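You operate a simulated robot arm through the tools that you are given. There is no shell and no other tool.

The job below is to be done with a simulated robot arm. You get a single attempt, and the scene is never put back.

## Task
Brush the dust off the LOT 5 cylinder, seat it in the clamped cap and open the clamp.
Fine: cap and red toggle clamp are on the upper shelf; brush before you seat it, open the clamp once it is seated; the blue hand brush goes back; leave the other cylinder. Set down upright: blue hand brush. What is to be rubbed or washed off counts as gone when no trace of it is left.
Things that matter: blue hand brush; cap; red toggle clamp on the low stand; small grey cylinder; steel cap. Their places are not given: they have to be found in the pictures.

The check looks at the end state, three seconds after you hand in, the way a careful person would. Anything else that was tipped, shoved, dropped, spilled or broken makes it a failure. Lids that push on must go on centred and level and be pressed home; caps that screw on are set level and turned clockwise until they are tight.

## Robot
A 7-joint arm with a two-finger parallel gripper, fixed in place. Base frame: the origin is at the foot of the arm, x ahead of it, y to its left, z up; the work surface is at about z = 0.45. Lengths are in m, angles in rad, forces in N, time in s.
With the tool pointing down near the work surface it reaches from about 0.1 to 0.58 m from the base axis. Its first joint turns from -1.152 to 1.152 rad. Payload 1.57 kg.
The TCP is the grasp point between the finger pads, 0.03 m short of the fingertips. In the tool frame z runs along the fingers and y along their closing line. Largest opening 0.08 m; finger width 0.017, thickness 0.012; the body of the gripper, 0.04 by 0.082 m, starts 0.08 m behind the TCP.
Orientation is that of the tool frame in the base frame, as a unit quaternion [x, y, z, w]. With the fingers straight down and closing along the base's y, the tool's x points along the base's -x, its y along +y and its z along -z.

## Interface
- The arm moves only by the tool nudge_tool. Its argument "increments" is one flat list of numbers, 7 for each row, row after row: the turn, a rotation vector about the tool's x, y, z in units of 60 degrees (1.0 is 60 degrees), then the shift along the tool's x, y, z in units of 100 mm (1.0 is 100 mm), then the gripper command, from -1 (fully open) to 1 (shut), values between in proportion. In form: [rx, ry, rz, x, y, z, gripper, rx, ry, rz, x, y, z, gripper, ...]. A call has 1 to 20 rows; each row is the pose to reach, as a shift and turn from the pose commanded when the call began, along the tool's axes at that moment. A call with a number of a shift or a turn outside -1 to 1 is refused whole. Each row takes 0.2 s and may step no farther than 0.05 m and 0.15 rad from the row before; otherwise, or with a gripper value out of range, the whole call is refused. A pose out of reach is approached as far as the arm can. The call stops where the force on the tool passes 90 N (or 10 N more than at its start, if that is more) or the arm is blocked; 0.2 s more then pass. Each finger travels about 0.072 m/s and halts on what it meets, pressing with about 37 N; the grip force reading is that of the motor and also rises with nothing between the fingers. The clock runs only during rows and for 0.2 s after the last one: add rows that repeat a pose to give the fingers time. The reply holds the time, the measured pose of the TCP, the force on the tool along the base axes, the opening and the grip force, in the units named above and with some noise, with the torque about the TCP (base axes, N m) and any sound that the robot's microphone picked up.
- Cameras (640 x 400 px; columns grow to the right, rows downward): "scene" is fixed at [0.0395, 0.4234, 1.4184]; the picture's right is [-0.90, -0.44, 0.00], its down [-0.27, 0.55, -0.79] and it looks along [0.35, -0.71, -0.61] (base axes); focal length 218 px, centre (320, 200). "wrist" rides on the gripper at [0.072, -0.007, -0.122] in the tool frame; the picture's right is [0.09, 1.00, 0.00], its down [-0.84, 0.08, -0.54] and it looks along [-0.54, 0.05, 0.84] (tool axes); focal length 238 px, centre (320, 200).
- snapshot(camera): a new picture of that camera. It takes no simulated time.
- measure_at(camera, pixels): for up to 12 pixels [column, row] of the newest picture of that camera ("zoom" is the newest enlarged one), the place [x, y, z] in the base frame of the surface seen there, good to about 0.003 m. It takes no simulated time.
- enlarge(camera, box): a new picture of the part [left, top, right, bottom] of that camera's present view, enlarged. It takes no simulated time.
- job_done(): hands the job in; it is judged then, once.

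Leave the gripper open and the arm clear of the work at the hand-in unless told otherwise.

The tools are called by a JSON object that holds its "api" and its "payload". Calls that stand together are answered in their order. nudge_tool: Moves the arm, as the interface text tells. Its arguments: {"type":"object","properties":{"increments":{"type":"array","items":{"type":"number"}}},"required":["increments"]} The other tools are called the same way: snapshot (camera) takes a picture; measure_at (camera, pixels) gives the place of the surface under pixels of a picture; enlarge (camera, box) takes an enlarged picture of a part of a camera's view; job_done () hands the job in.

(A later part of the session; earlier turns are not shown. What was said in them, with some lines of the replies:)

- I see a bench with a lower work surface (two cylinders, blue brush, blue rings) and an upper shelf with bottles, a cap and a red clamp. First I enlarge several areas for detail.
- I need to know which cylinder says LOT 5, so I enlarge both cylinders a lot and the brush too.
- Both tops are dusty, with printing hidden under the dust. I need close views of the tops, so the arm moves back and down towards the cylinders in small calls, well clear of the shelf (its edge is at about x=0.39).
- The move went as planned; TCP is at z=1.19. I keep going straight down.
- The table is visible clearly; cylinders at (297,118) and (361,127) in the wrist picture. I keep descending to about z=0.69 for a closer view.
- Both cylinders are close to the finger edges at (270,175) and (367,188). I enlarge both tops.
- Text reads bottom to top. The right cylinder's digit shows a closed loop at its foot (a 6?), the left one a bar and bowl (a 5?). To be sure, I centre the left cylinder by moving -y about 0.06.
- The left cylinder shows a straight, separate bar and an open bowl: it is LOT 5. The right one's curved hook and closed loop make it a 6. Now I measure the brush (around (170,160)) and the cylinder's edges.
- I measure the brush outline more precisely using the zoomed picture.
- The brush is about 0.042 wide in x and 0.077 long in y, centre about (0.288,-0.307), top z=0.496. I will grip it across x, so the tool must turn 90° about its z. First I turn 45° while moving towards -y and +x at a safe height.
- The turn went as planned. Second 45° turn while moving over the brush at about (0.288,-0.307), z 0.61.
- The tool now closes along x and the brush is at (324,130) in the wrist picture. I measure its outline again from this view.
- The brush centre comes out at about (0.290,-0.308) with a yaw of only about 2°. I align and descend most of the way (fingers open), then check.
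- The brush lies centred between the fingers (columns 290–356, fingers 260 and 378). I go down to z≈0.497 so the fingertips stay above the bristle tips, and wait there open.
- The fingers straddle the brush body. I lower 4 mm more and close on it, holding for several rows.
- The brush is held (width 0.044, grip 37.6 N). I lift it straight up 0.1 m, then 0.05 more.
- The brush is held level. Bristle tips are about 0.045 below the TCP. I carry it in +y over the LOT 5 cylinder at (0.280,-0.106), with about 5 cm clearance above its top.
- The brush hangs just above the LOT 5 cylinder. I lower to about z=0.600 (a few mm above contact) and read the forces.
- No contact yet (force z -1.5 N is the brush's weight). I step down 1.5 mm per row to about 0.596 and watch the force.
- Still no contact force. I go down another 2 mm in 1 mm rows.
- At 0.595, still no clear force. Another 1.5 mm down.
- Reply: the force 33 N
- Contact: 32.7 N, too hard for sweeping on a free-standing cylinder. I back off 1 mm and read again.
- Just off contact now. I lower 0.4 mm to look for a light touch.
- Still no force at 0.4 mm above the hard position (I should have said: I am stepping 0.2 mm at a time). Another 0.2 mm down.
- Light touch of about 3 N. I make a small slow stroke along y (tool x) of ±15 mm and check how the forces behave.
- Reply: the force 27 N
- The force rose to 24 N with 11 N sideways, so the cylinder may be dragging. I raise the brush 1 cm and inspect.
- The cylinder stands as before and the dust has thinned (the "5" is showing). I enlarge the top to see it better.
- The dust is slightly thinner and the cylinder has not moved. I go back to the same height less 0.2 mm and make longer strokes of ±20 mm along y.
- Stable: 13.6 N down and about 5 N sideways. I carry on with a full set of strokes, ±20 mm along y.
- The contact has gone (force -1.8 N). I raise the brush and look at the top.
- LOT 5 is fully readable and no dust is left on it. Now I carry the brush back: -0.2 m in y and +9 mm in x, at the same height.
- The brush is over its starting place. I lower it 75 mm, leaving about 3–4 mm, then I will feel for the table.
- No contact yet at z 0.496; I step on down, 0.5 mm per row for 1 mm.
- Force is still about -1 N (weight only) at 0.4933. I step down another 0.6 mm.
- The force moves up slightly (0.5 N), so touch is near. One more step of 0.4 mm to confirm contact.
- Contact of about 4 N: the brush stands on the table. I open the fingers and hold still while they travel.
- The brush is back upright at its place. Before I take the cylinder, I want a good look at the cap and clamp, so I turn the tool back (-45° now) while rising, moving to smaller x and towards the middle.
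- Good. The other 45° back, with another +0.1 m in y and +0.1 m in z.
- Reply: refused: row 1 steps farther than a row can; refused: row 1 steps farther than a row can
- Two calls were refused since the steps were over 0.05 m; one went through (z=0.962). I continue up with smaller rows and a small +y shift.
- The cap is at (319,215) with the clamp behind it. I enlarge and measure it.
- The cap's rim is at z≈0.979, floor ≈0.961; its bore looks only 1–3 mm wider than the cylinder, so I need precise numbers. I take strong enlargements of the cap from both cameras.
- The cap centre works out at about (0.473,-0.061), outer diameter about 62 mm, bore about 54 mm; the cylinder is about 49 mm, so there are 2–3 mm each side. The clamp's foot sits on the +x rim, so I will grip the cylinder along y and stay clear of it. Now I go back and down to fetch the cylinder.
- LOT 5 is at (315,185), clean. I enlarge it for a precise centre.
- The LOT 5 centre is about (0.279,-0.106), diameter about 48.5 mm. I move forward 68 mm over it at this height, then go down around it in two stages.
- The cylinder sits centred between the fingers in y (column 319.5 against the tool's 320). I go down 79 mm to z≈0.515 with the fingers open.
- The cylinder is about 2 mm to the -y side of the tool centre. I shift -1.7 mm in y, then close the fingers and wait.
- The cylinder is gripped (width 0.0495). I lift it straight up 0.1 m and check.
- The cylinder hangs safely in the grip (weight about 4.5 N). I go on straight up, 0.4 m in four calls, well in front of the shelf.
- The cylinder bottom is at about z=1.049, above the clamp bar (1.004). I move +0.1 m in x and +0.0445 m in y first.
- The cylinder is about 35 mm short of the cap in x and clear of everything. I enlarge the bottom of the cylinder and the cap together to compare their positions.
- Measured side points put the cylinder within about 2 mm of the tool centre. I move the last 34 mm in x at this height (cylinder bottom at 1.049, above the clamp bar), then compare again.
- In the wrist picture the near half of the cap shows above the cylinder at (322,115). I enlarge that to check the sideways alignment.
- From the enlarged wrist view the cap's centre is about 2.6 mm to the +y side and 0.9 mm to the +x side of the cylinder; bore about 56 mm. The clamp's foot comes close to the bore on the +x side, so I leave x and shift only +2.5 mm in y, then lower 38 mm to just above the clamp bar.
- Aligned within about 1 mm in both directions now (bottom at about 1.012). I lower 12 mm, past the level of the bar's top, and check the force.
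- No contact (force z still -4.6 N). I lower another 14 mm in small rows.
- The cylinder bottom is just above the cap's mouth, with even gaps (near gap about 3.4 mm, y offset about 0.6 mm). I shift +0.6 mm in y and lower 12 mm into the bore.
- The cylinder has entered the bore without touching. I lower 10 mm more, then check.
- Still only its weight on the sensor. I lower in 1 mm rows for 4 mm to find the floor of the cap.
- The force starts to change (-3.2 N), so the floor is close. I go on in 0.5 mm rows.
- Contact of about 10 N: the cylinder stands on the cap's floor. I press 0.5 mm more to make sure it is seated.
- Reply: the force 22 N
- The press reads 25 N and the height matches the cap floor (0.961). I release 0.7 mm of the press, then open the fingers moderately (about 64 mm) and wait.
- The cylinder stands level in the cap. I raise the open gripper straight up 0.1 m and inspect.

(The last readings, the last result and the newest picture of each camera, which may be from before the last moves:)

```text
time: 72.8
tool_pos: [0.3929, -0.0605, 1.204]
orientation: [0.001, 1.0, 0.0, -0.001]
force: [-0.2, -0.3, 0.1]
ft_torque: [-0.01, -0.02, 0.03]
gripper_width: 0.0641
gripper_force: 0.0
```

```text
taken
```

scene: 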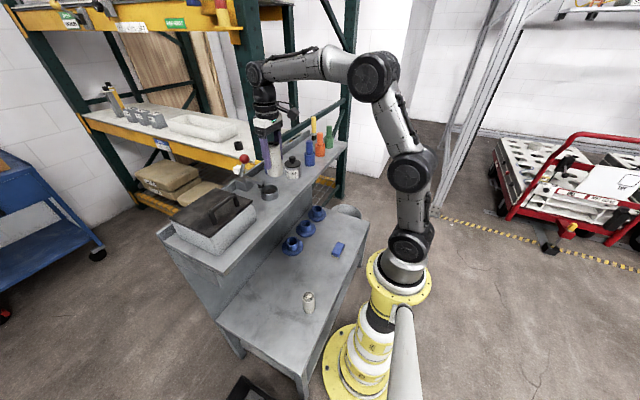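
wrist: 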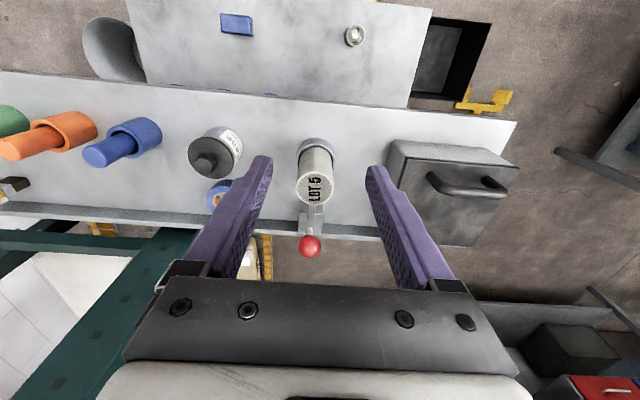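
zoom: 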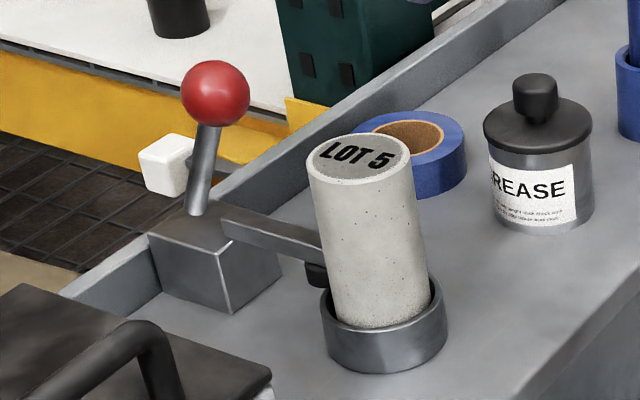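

The cylinder is seated. Now the clamp: I look closely at the lever (red ball) and how bar and lever join.

{"api": "enlarge", "payload": {"camera": "scene", "box": [232, 150, 264, 196]}}

{"api": "measure_at", "payload": {"camera": "zoom", "pixels": [[285, 70], [285, 50], [275, 150], [262, 195], [255, 215], [330, 220], [420, 255], [300, 290], [220, 260], [350, 240], [285, 110], [180, 130]]}}

{"api": "enlarge", "payload": {"camera": "wrist", "box": [282, 170, 346, 265]}}

{"api": "measure_at", "payload": {"camera": "wrist", "pixels": [[309, 244], [309, 236], [309, 255], [300, 245], [319, 245], [312, 220], [303, 212], [322, 212], [312, 208], [305, 228], [318, 228], [330, 225]]}}

```text
8.70 times, centred on (248, 173) of scene
```

zoom: 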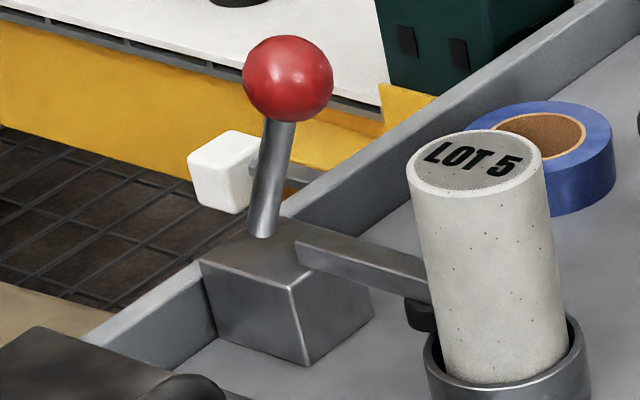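

```text
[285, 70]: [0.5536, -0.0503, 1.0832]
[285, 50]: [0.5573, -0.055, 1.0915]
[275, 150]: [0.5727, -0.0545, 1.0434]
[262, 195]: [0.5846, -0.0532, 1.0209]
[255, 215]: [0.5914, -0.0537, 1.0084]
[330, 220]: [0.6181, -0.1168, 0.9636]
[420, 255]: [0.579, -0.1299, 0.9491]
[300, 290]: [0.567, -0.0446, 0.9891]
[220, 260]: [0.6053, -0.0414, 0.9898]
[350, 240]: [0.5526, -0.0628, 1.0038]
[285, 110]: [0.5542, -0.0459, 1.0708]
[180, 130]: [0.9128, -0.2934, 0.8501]
```

```text
4.21 times, centred on (314, 218) of wrist
```

zoom: 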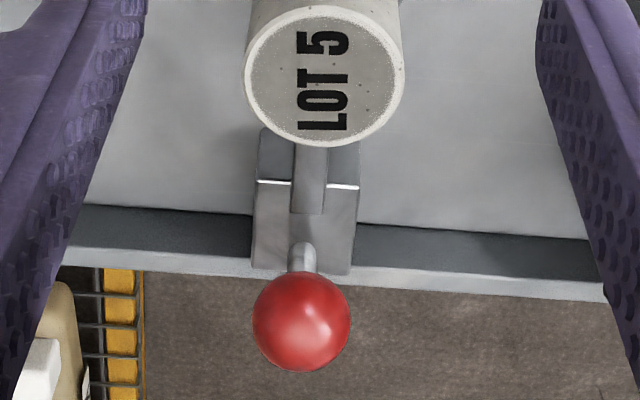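

```text
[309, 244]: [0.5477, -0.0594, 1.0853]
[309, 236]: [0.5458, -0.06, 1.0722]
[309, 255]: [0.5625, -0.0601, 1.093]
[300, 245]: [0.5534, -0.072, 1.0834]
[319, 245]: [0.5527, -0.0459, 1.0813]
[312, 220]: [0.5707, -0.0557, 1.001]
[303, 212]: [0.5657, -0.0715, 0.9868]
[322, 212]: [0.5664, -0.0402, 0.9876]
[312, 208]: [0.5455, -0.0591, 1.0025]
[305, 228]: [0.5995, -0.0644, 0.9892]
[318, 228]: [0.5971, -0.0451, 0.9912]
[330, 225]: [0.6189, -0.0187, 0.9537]
```

The lever leans towards the cap (-x), with the ball at about (0.556,-0.060,1.083), radius about 12 mm. The bar points to -x, so swinging the ball to +x should raise it. I shut the fingers and move forward above the gap between cylinder and ball at the present height.

{"api": "nudge_tool", "payload": {"increments": [0, 0, 0, -0.3, 0, 0, 1, 0, 0, 0, -0.6, 0, 0, 1, 0, 0, 0, -0.9, 0, 0, 1, 0, 0, 0, -1.0, 0, 0, 1]}}

{"api": "nudge_tool", "payload": {"increments": [0, 0, 0, -0.15, 0, 0, 1, 0, 0, 0, -0.32, 0, 0, 1, 0, 0, 0, -0.32, 0, 0, 1]}}

{"api": "snapshot", "payload": {"camera": "wrist"}}

{"api": "enlarge", "payload": {"camera": "scene", "box": [225, 120, 295, 200]}}

```text
time: 73.8
tool_pos: [0.4923, -0.0607, 1.2053]
orientation: [0.001, 1.0, 0.0, -0.001]
force: [-0.7, -0.9, -0.1]
ft_torque: [0.0, 0.04, 0.02]
gripper_width: 0.0002
gripper_force: 21.2
```

```text
time: 74.6
tool_pos: [0.521, -0.0585, 1.2001]
orientation: [-0.001, 1.0, 0.0, 0.0]
force: [0.2, 0.5, 0.0]
ft_torque: [-0.02, -0.02, 0.03]
gripper_width: 0.0
gripper_force: 20.8
out of reach, approached as far as the arm can: row 2, 3
```

```text
taken
```

wrist: 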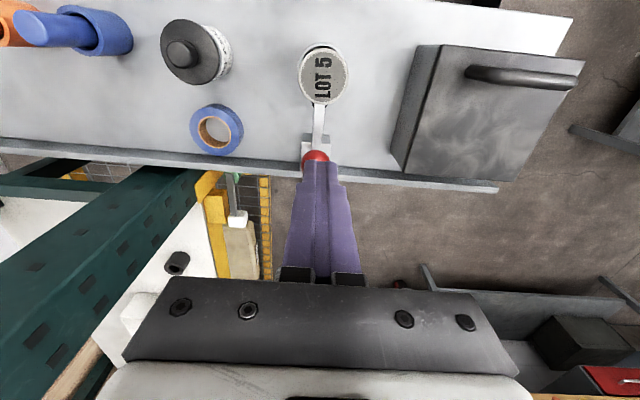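

```text
5.00 times, centred on (260, 160) of scene
```

zoom: 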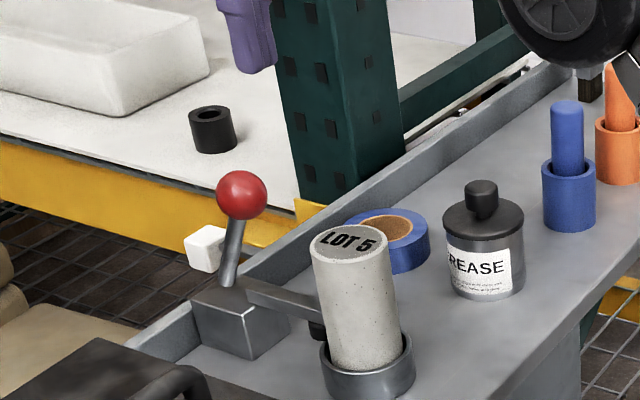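

Straight down the arm only reaches x=0.521 at this height, so I will tilt the fingers 30° forward to reach the lever and push it. First I back off 30 mm in x while tilting (about tool -y), well above everything.

{"api": "nudge_tool", "payload": {"increments": [0, -0.1, 0, 0.15, 0, 0, 1, 0, -0.2, 0, 0.3, 0, 0, 1, 0, -0.3, 0, 0.35, 0, 0, 1, 0, -0.4, 0, 0.35, 0, 0, 1, 0, -0.5, 0, 0.35, 0, 0, 1, 0, -0.5, 0, 0.35, 0, 0, 1]}}

{"api": "snapshot", "payload": {"camera": "scene"}}

{"api": "snapshot", "payload": {"camera": "wrist"}}

```text
time: 76.0
tool_pos: [0.4857, -0.0606, 1.2008]
orientation: [0.0, 0.966, 0.0, 0.259]
force: [0.0, -0.2, -0.2]
ft_torque: [-0.02, -0.02, 0.02]
gripper_width: 0.0
gripper_force: 21.2
```

```text
taken
```

scene: 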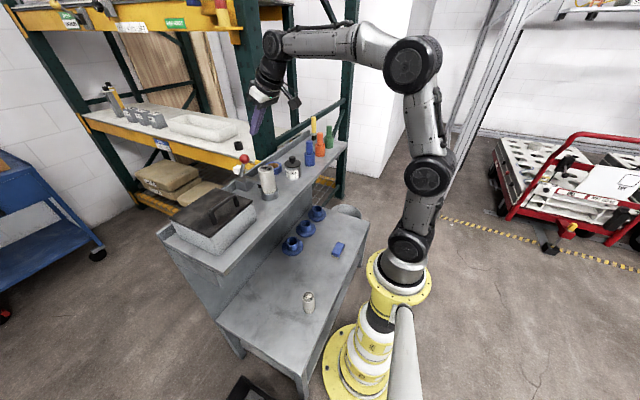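

```text
taken
```

wrist: 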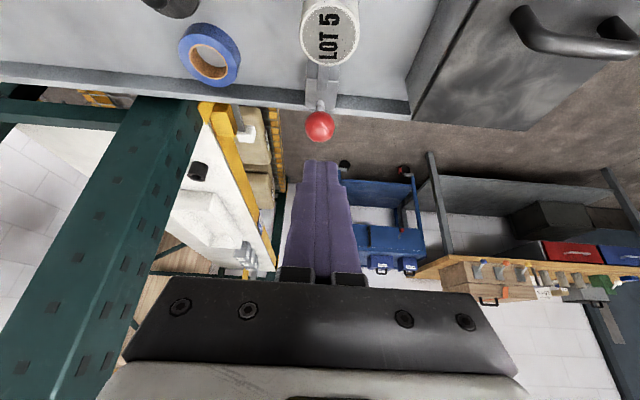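

The fingers now point 30° forward, TCP at (0.486,-0.061,1.201). I go down 80 mm vertically (tool shift x +0.40, z +0.69), staying above the cylinder's top.

{"api": "nudge_tool", "payload": {"increments": [0, 0, 0, 0.13, 0, 0.23, 1, 0, 0, 0, 0.26, 0, 0.46, 1, 0, 0, 0, 0.4, 0, 0.69, 1, 0, 0, 0, 0.4, 0, 0.69, 1]}}

{"api": "enlarge", "payload": {"camera": "scene", "box": [225, 110, 295, 200]}}

{"api": "snapshot", "payload": {"camera": "wrist"}}

```text
time: 77.0
tool_pos: [0.4859, -0.0582, 1.1202]
orientation: [0.001, 0.966, 0.0, 0.259]
force: [-0.5, 0.0, 0.0]
ft_torque: [-0.01, -0.01, 0.01]
gripper_width: 0.0
gripper_force: 21.6
```

```text
4.44 times, centred on (260, 155) of scene
```

zoom: 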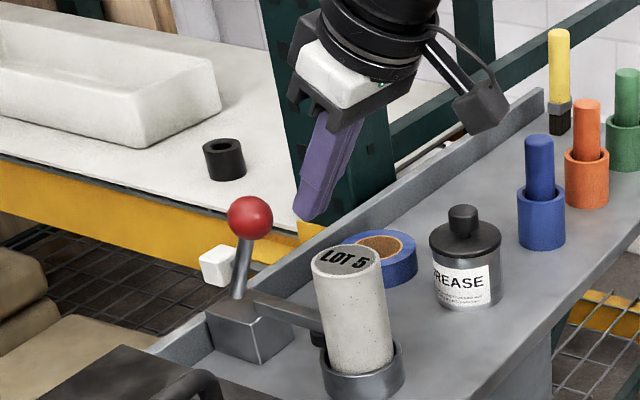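

```text
taken
```

wrist: 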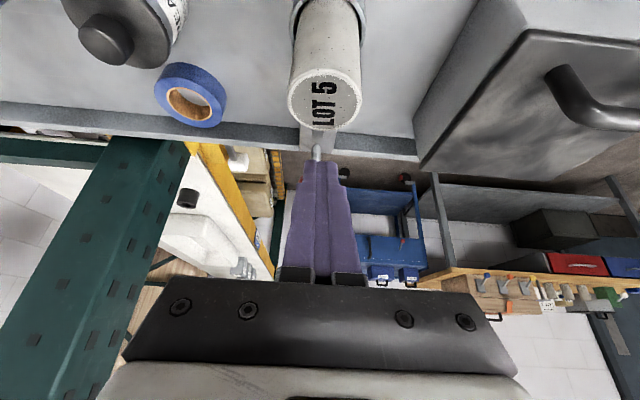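

The tip is just above and in front of the cylinder's top, about 5 cm short of the ball. I move diagonally forward 26 mm and down 32 mm, into the gap between cylinder and ball.

{"api": "nudge_tool", "payload": {"increments": [0, 0, 0, -0.03, 0, 0.2, 1, 0, 0, 0, -0.065, 0, 0.407, 1, 0, 0, 0, -0.065, 0, 0.407, 1]}}

{"api": "enlarge", "payload": {"camera": "scene", "box": [230, 130, 280, 190]}}

{"api": "snapshot", "payload": {"camera": "wrist"}}

```text
time: 77.8
tool_pos: [0.5115, -0.0599, 1.0884]
orientation: [0.0, 0.966, -0.001, 0.258]
force: [0.1, -0.7, 0.5]
ft_torque: [-0.01, -0.02, 0.0]
gripper_width: 0.0
gripper_force: 21.6
```

```text
6.67 times, centred on (255, 160) of scene
```

zoom: 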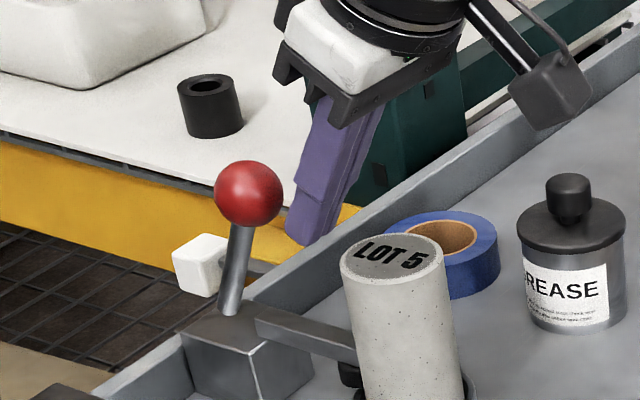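

```text
taken
```

wrist: 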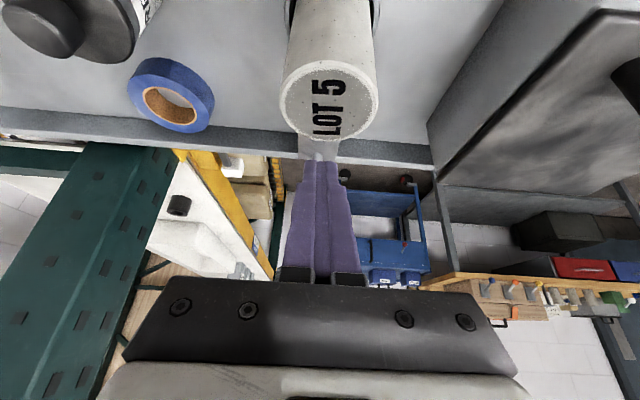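

The fingertip stands behind the ball (on its -x side). I push towards +x, 30 mm in 5 mm rows (tool x -0.26, z +0.15), and read the force.

{"api": "nudge_tool", "payload": {"increments": [0, 0, 0, -0.043, 0, 0.025, 1, 0, 0, 0, -0.087, 0, 0.05, 1, 0, 0, 0, -0.13, 0, 0.075, 1, 0, 0, 0, -0.173, 0, 0.1, 1, 0, 0, 0, -0.217, 0, 0.125, 1, 0, 0, 0, -0.26, 0, 0.15, 1]}}

{"api": "enlarge", "payload": {"camera": "scene", "box": [230, 130, 280, 190]}}

```text
time: 79.2
tool_pos: [0.541, -0.0618, 1.09]
orientation: [0.0, 0.966, 0.0, 0.26]
force: [-2.0, -0.1, -1.0]
ft_torque: [0.01, 0.0, 0.0]
gripper_width: 0.0002
gripper_force: 21.5
```

```text
6.67 times, centred on (255, 160) of scene
```

zoom: 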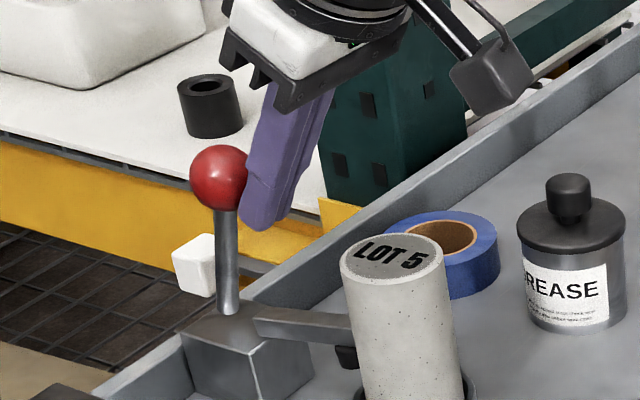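

The lever swings with only about 2 N, now near vertical. I push on another 40 mm in +x.

{"api": "nudge_tool", "payload": {"increments": [0, 0, 0, -0.06, 0, 0.035, 1, 0, 0, 0, -0.12, 0, 0.07, 1, 0, 0, 0, -0.18, 0, 0.1, 1, 0, 0, 0, -0.23, 0, 0.135, 1, 0, 0, 0, -0.29, 0, 0.17, 1, 0, 0, 0, -0.346, 0, 0.2, 1]}}

{"api": "enlarge", "payload": {"camera": "scene", "box": [220, 130, 280, 200]}}

{"api": "snapshot", "payload": {"camera": "wrist"}}

```text
time: 80.6
tool_pos: [0.5817, -0.058, 1.0885]
orientation: [0.0, 0.966, -0.001, 0.26]
force: [0.3, -1.3, 1.0]
ft_torque: [-0.04, -0.02, 0.01]
gripper_width: 0.0
gripper_force: 21.6
```

```text
5.71 times, centred on (250, 165) of scene
```

zoom: 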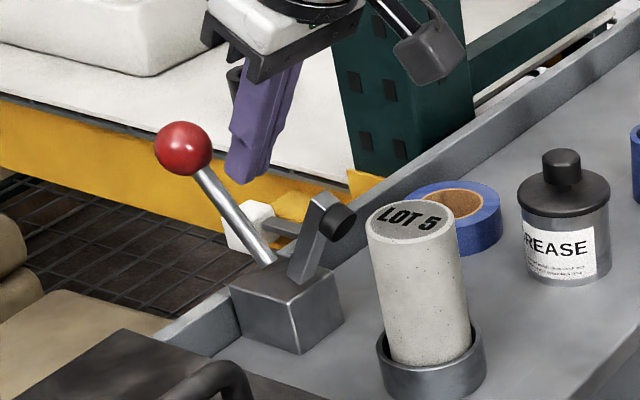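

```text
taken
```

wrist: 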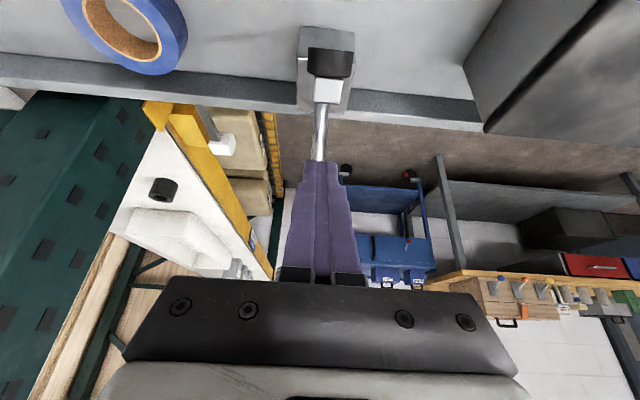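

The clamp flipped open: the lever now leans to +x at (185,145) and the bar stands raised, its foot off the cap. The raised bar is behind the fingers, so I leave straight upwards (tool x -0.5, z -0.866).

{"api": "nudge_tool", "payload": {"increments": [0, 0, 0, -0.1, 0, -0.173, 1, 0, 0, 0, -0.25, 0, -0.433, 1, 0, 0, 0, -0.4, 0, -0.7, 1, 0, 0, 0, -0.5, 0, -0.866, 1]}}

{"api": "enlarge", "payload": {"camera": "scene", "box": [220, 130, 290, 210]}}

```text
time: 81.6
tool_pos: [0.5823, -0.0607, 1.19]
orientation: [0.0, 0.966, 0.0, 0.258]
force: [-0.6, -0.6, 0.6]
ft_torque: [-0.04, -0.02, -0.01]
gripper_width: 0.0
gripper_force: 21.2
```

```text
5.00 times, centred on (255, 170) of scene
```

zoom: 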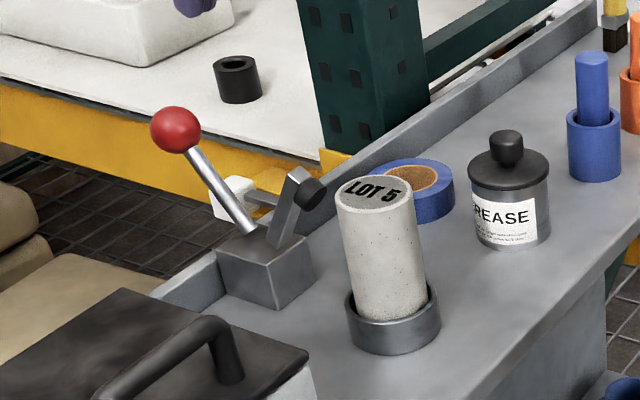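

The clamp stays open and nothing else has moved. I retreat -0.1 m in x twice at this height, opening the gripper on the way, and then level the tool.

{"api": "nudge_tool", "payload": {"increments": [0, 0, 0, 0.29, 0, -0.17, 1, 0, 0, 0, 0.58, 0, -0.33, 1, 0, 0, 0, 0.866, 0, -0.5, 1]}}

{"api": "nudge_tool", "payload": {"increments": [0, 0, 0, 0.29, 0, -0.17, 0, 0, 0, 0, 0.58, 0, -0.33, -1, 0, 0, 0, 0.866, 0, -0.5, -1]}}

{"api": "nudge_tool", "payload": {"increments": [0, 0.1, 0, 0.1, 0, -0.05, -1, 0, 0.2, 0, 0.2, 0, -0.1, -1, 0, 0.3, 0, 0.3, 0, -0.15, -1, 0, 0.4, 0, 0.4, 0, -0.2, -1, 0, 0.5, 0, 0.5, 0, -0.25, -1, 0, 0.5, 0, 0.5, 0, -0.25, -1]}}

{"api": "snapshot", "payload": {"camera": "scene"}}

{"api": "snapshot", "payload": {"camera": "wrist"}}

```text
time: 82.4
tool_pos: [0.479, -0.0612, 1.1893]
orientation: [0.001, 0.966, 0.0, 0.259]
force: [-0.4, -0.3, -0.1]
ft_torque: [-0.02, 0.0, 0.0]
gripper_width: 0.0001
gripper_force: 21.3
```

```text
time: 83.2
tool_pos: [0.3807, -0.0612, 1.188]
orientation: [0.001, 0.966, 0.0, 0.258]
force: [0.5, -0.7, 0.0]
ft_torque: [-0.02, -0.01, 0.01]
gripper_width: 0.0802
gripper_force: 0.1
```

```text
time: 84.6
tool_pos: [0.3243, -0.0592, 1.1863]
orientation: [0.0, 1.0, 0.0, 0.0]
force: [0.2, 0.2, -0.1]
ft_torque: [-0.02, 0.02, 0.0]
gripper_width: 0.0801
gripper_force: 0.0
```

```text
taken
```

scene: 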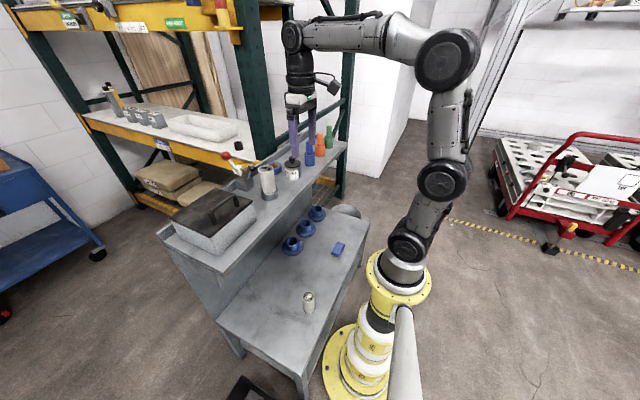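

```text
taken
```

wrist: 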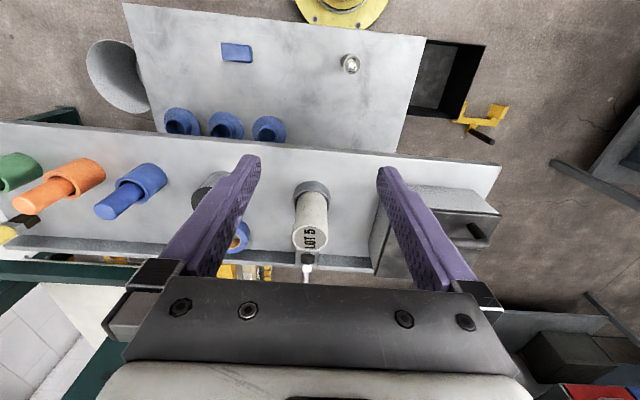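

Everything looks done; before handing in I check the LOT 5 top for traces of dust, the seat, and the brush in enlarged views.

{"api": "enlarge", "payload": {"camera": "scene", "box": [254, 160, 284, 204]}}

{"api": "enlarge", "payload": {"camera": "wrist", "box": [285, 175, 345, 285]}}

{"api": "enlarge", "payload": {"camera": "scene", "box": [280, 215, 370, 320]}}

{"api": "measure_at", "payload": {"camera": "wrist", "pixels": [[237, 52], [309, 239], [312, 185], [350, 64], [298, 239], [321, 239], [309, 228], [309, 248]]}}

```text
9.09 times, centred on (269, 182) of scene
```

zoom: 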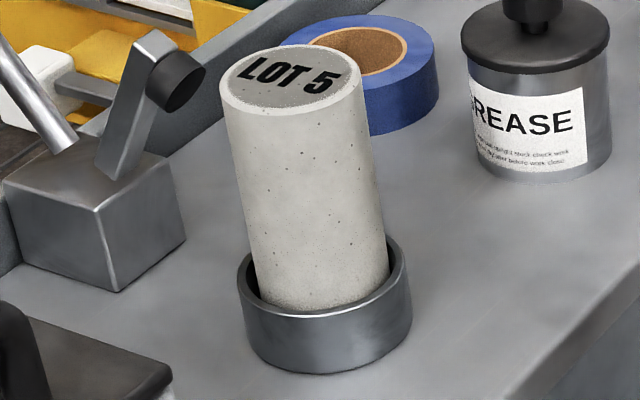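

```text
3.64 times, centred on (315, 230) of wrist
```

zoom: 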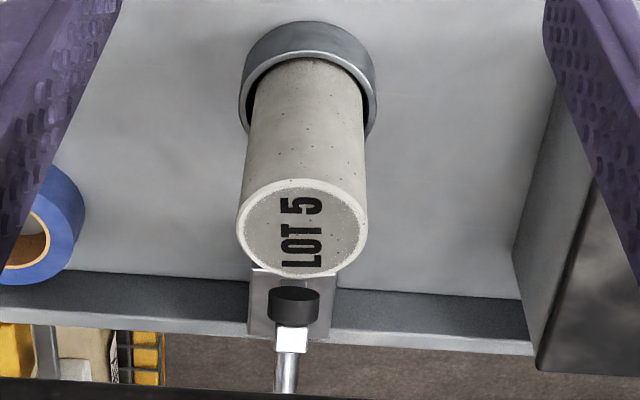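

```text
3.81 times, centred on (325, 268) of scene
```

zoom: 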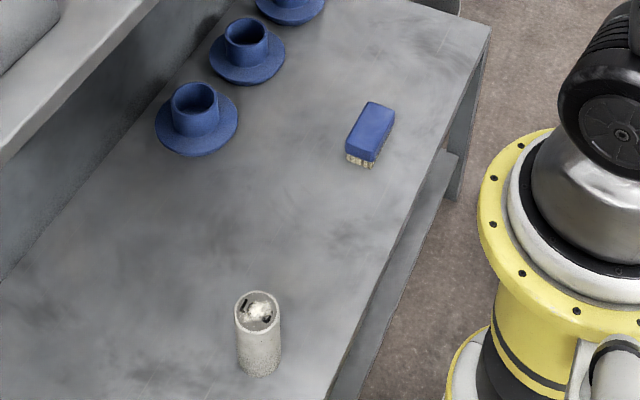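

```text
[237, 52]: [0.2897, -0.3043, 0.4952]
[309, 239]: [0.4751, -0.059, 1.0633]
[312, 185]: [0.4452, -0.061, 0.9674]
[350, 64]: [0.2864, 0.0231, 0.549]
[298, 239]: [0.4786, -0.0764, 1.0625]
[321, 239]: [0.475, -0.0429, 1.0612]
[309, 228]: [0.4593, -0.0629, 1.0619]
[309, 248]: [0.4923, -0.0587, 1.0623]
```

All checks pass:
- **LOT 5:** no dust left, and it stands level in the cap. Its top reads 1.061–1.063 all round, centred at about (0.475,-0.059).
- **Clamp:** open, with the bar raised.
- **Brush:** upright at its old place, about (0.290,-0.304).
- **Other cylinder:** untouched.
- **Arm:** gripper open and clear of the work.

I hand the job in.

{"api": "job_done", "payload": {}}

```text
The job is handed in.
```

The LOT 5 cylinder is brushed clean and seated in the cap, and the clamp is open. The job is handed in; I haven't seen the result of the check.

- **Which cylinder:** both tops were dusty. The strokes showing through the dust pointed to LOT 5 on the one near (0.28, -0.11). After brushing, "LOT 5" was fully readable with no dust left in the enlarged picture.
- **Seating:** the cylinder rests on the cap floor after a press of about 25 N. Its top reads 1.061–1.063 m all round, so it stands level, and it is centred to within about 2 mm.
- **Clamp:** I opened it after the cylinder was seated. The lever swung back and the bar is raised, with its foot off the cap. I had to tilt the fingers 30° forward to reach the lever.
- **Brush:** it is upright, within a few millimetres of where it started.
- **Everything else:** I did not touch the other cylinder, and nothing else looked disturbed in the final pictures. The gripper is open and clear of the work.
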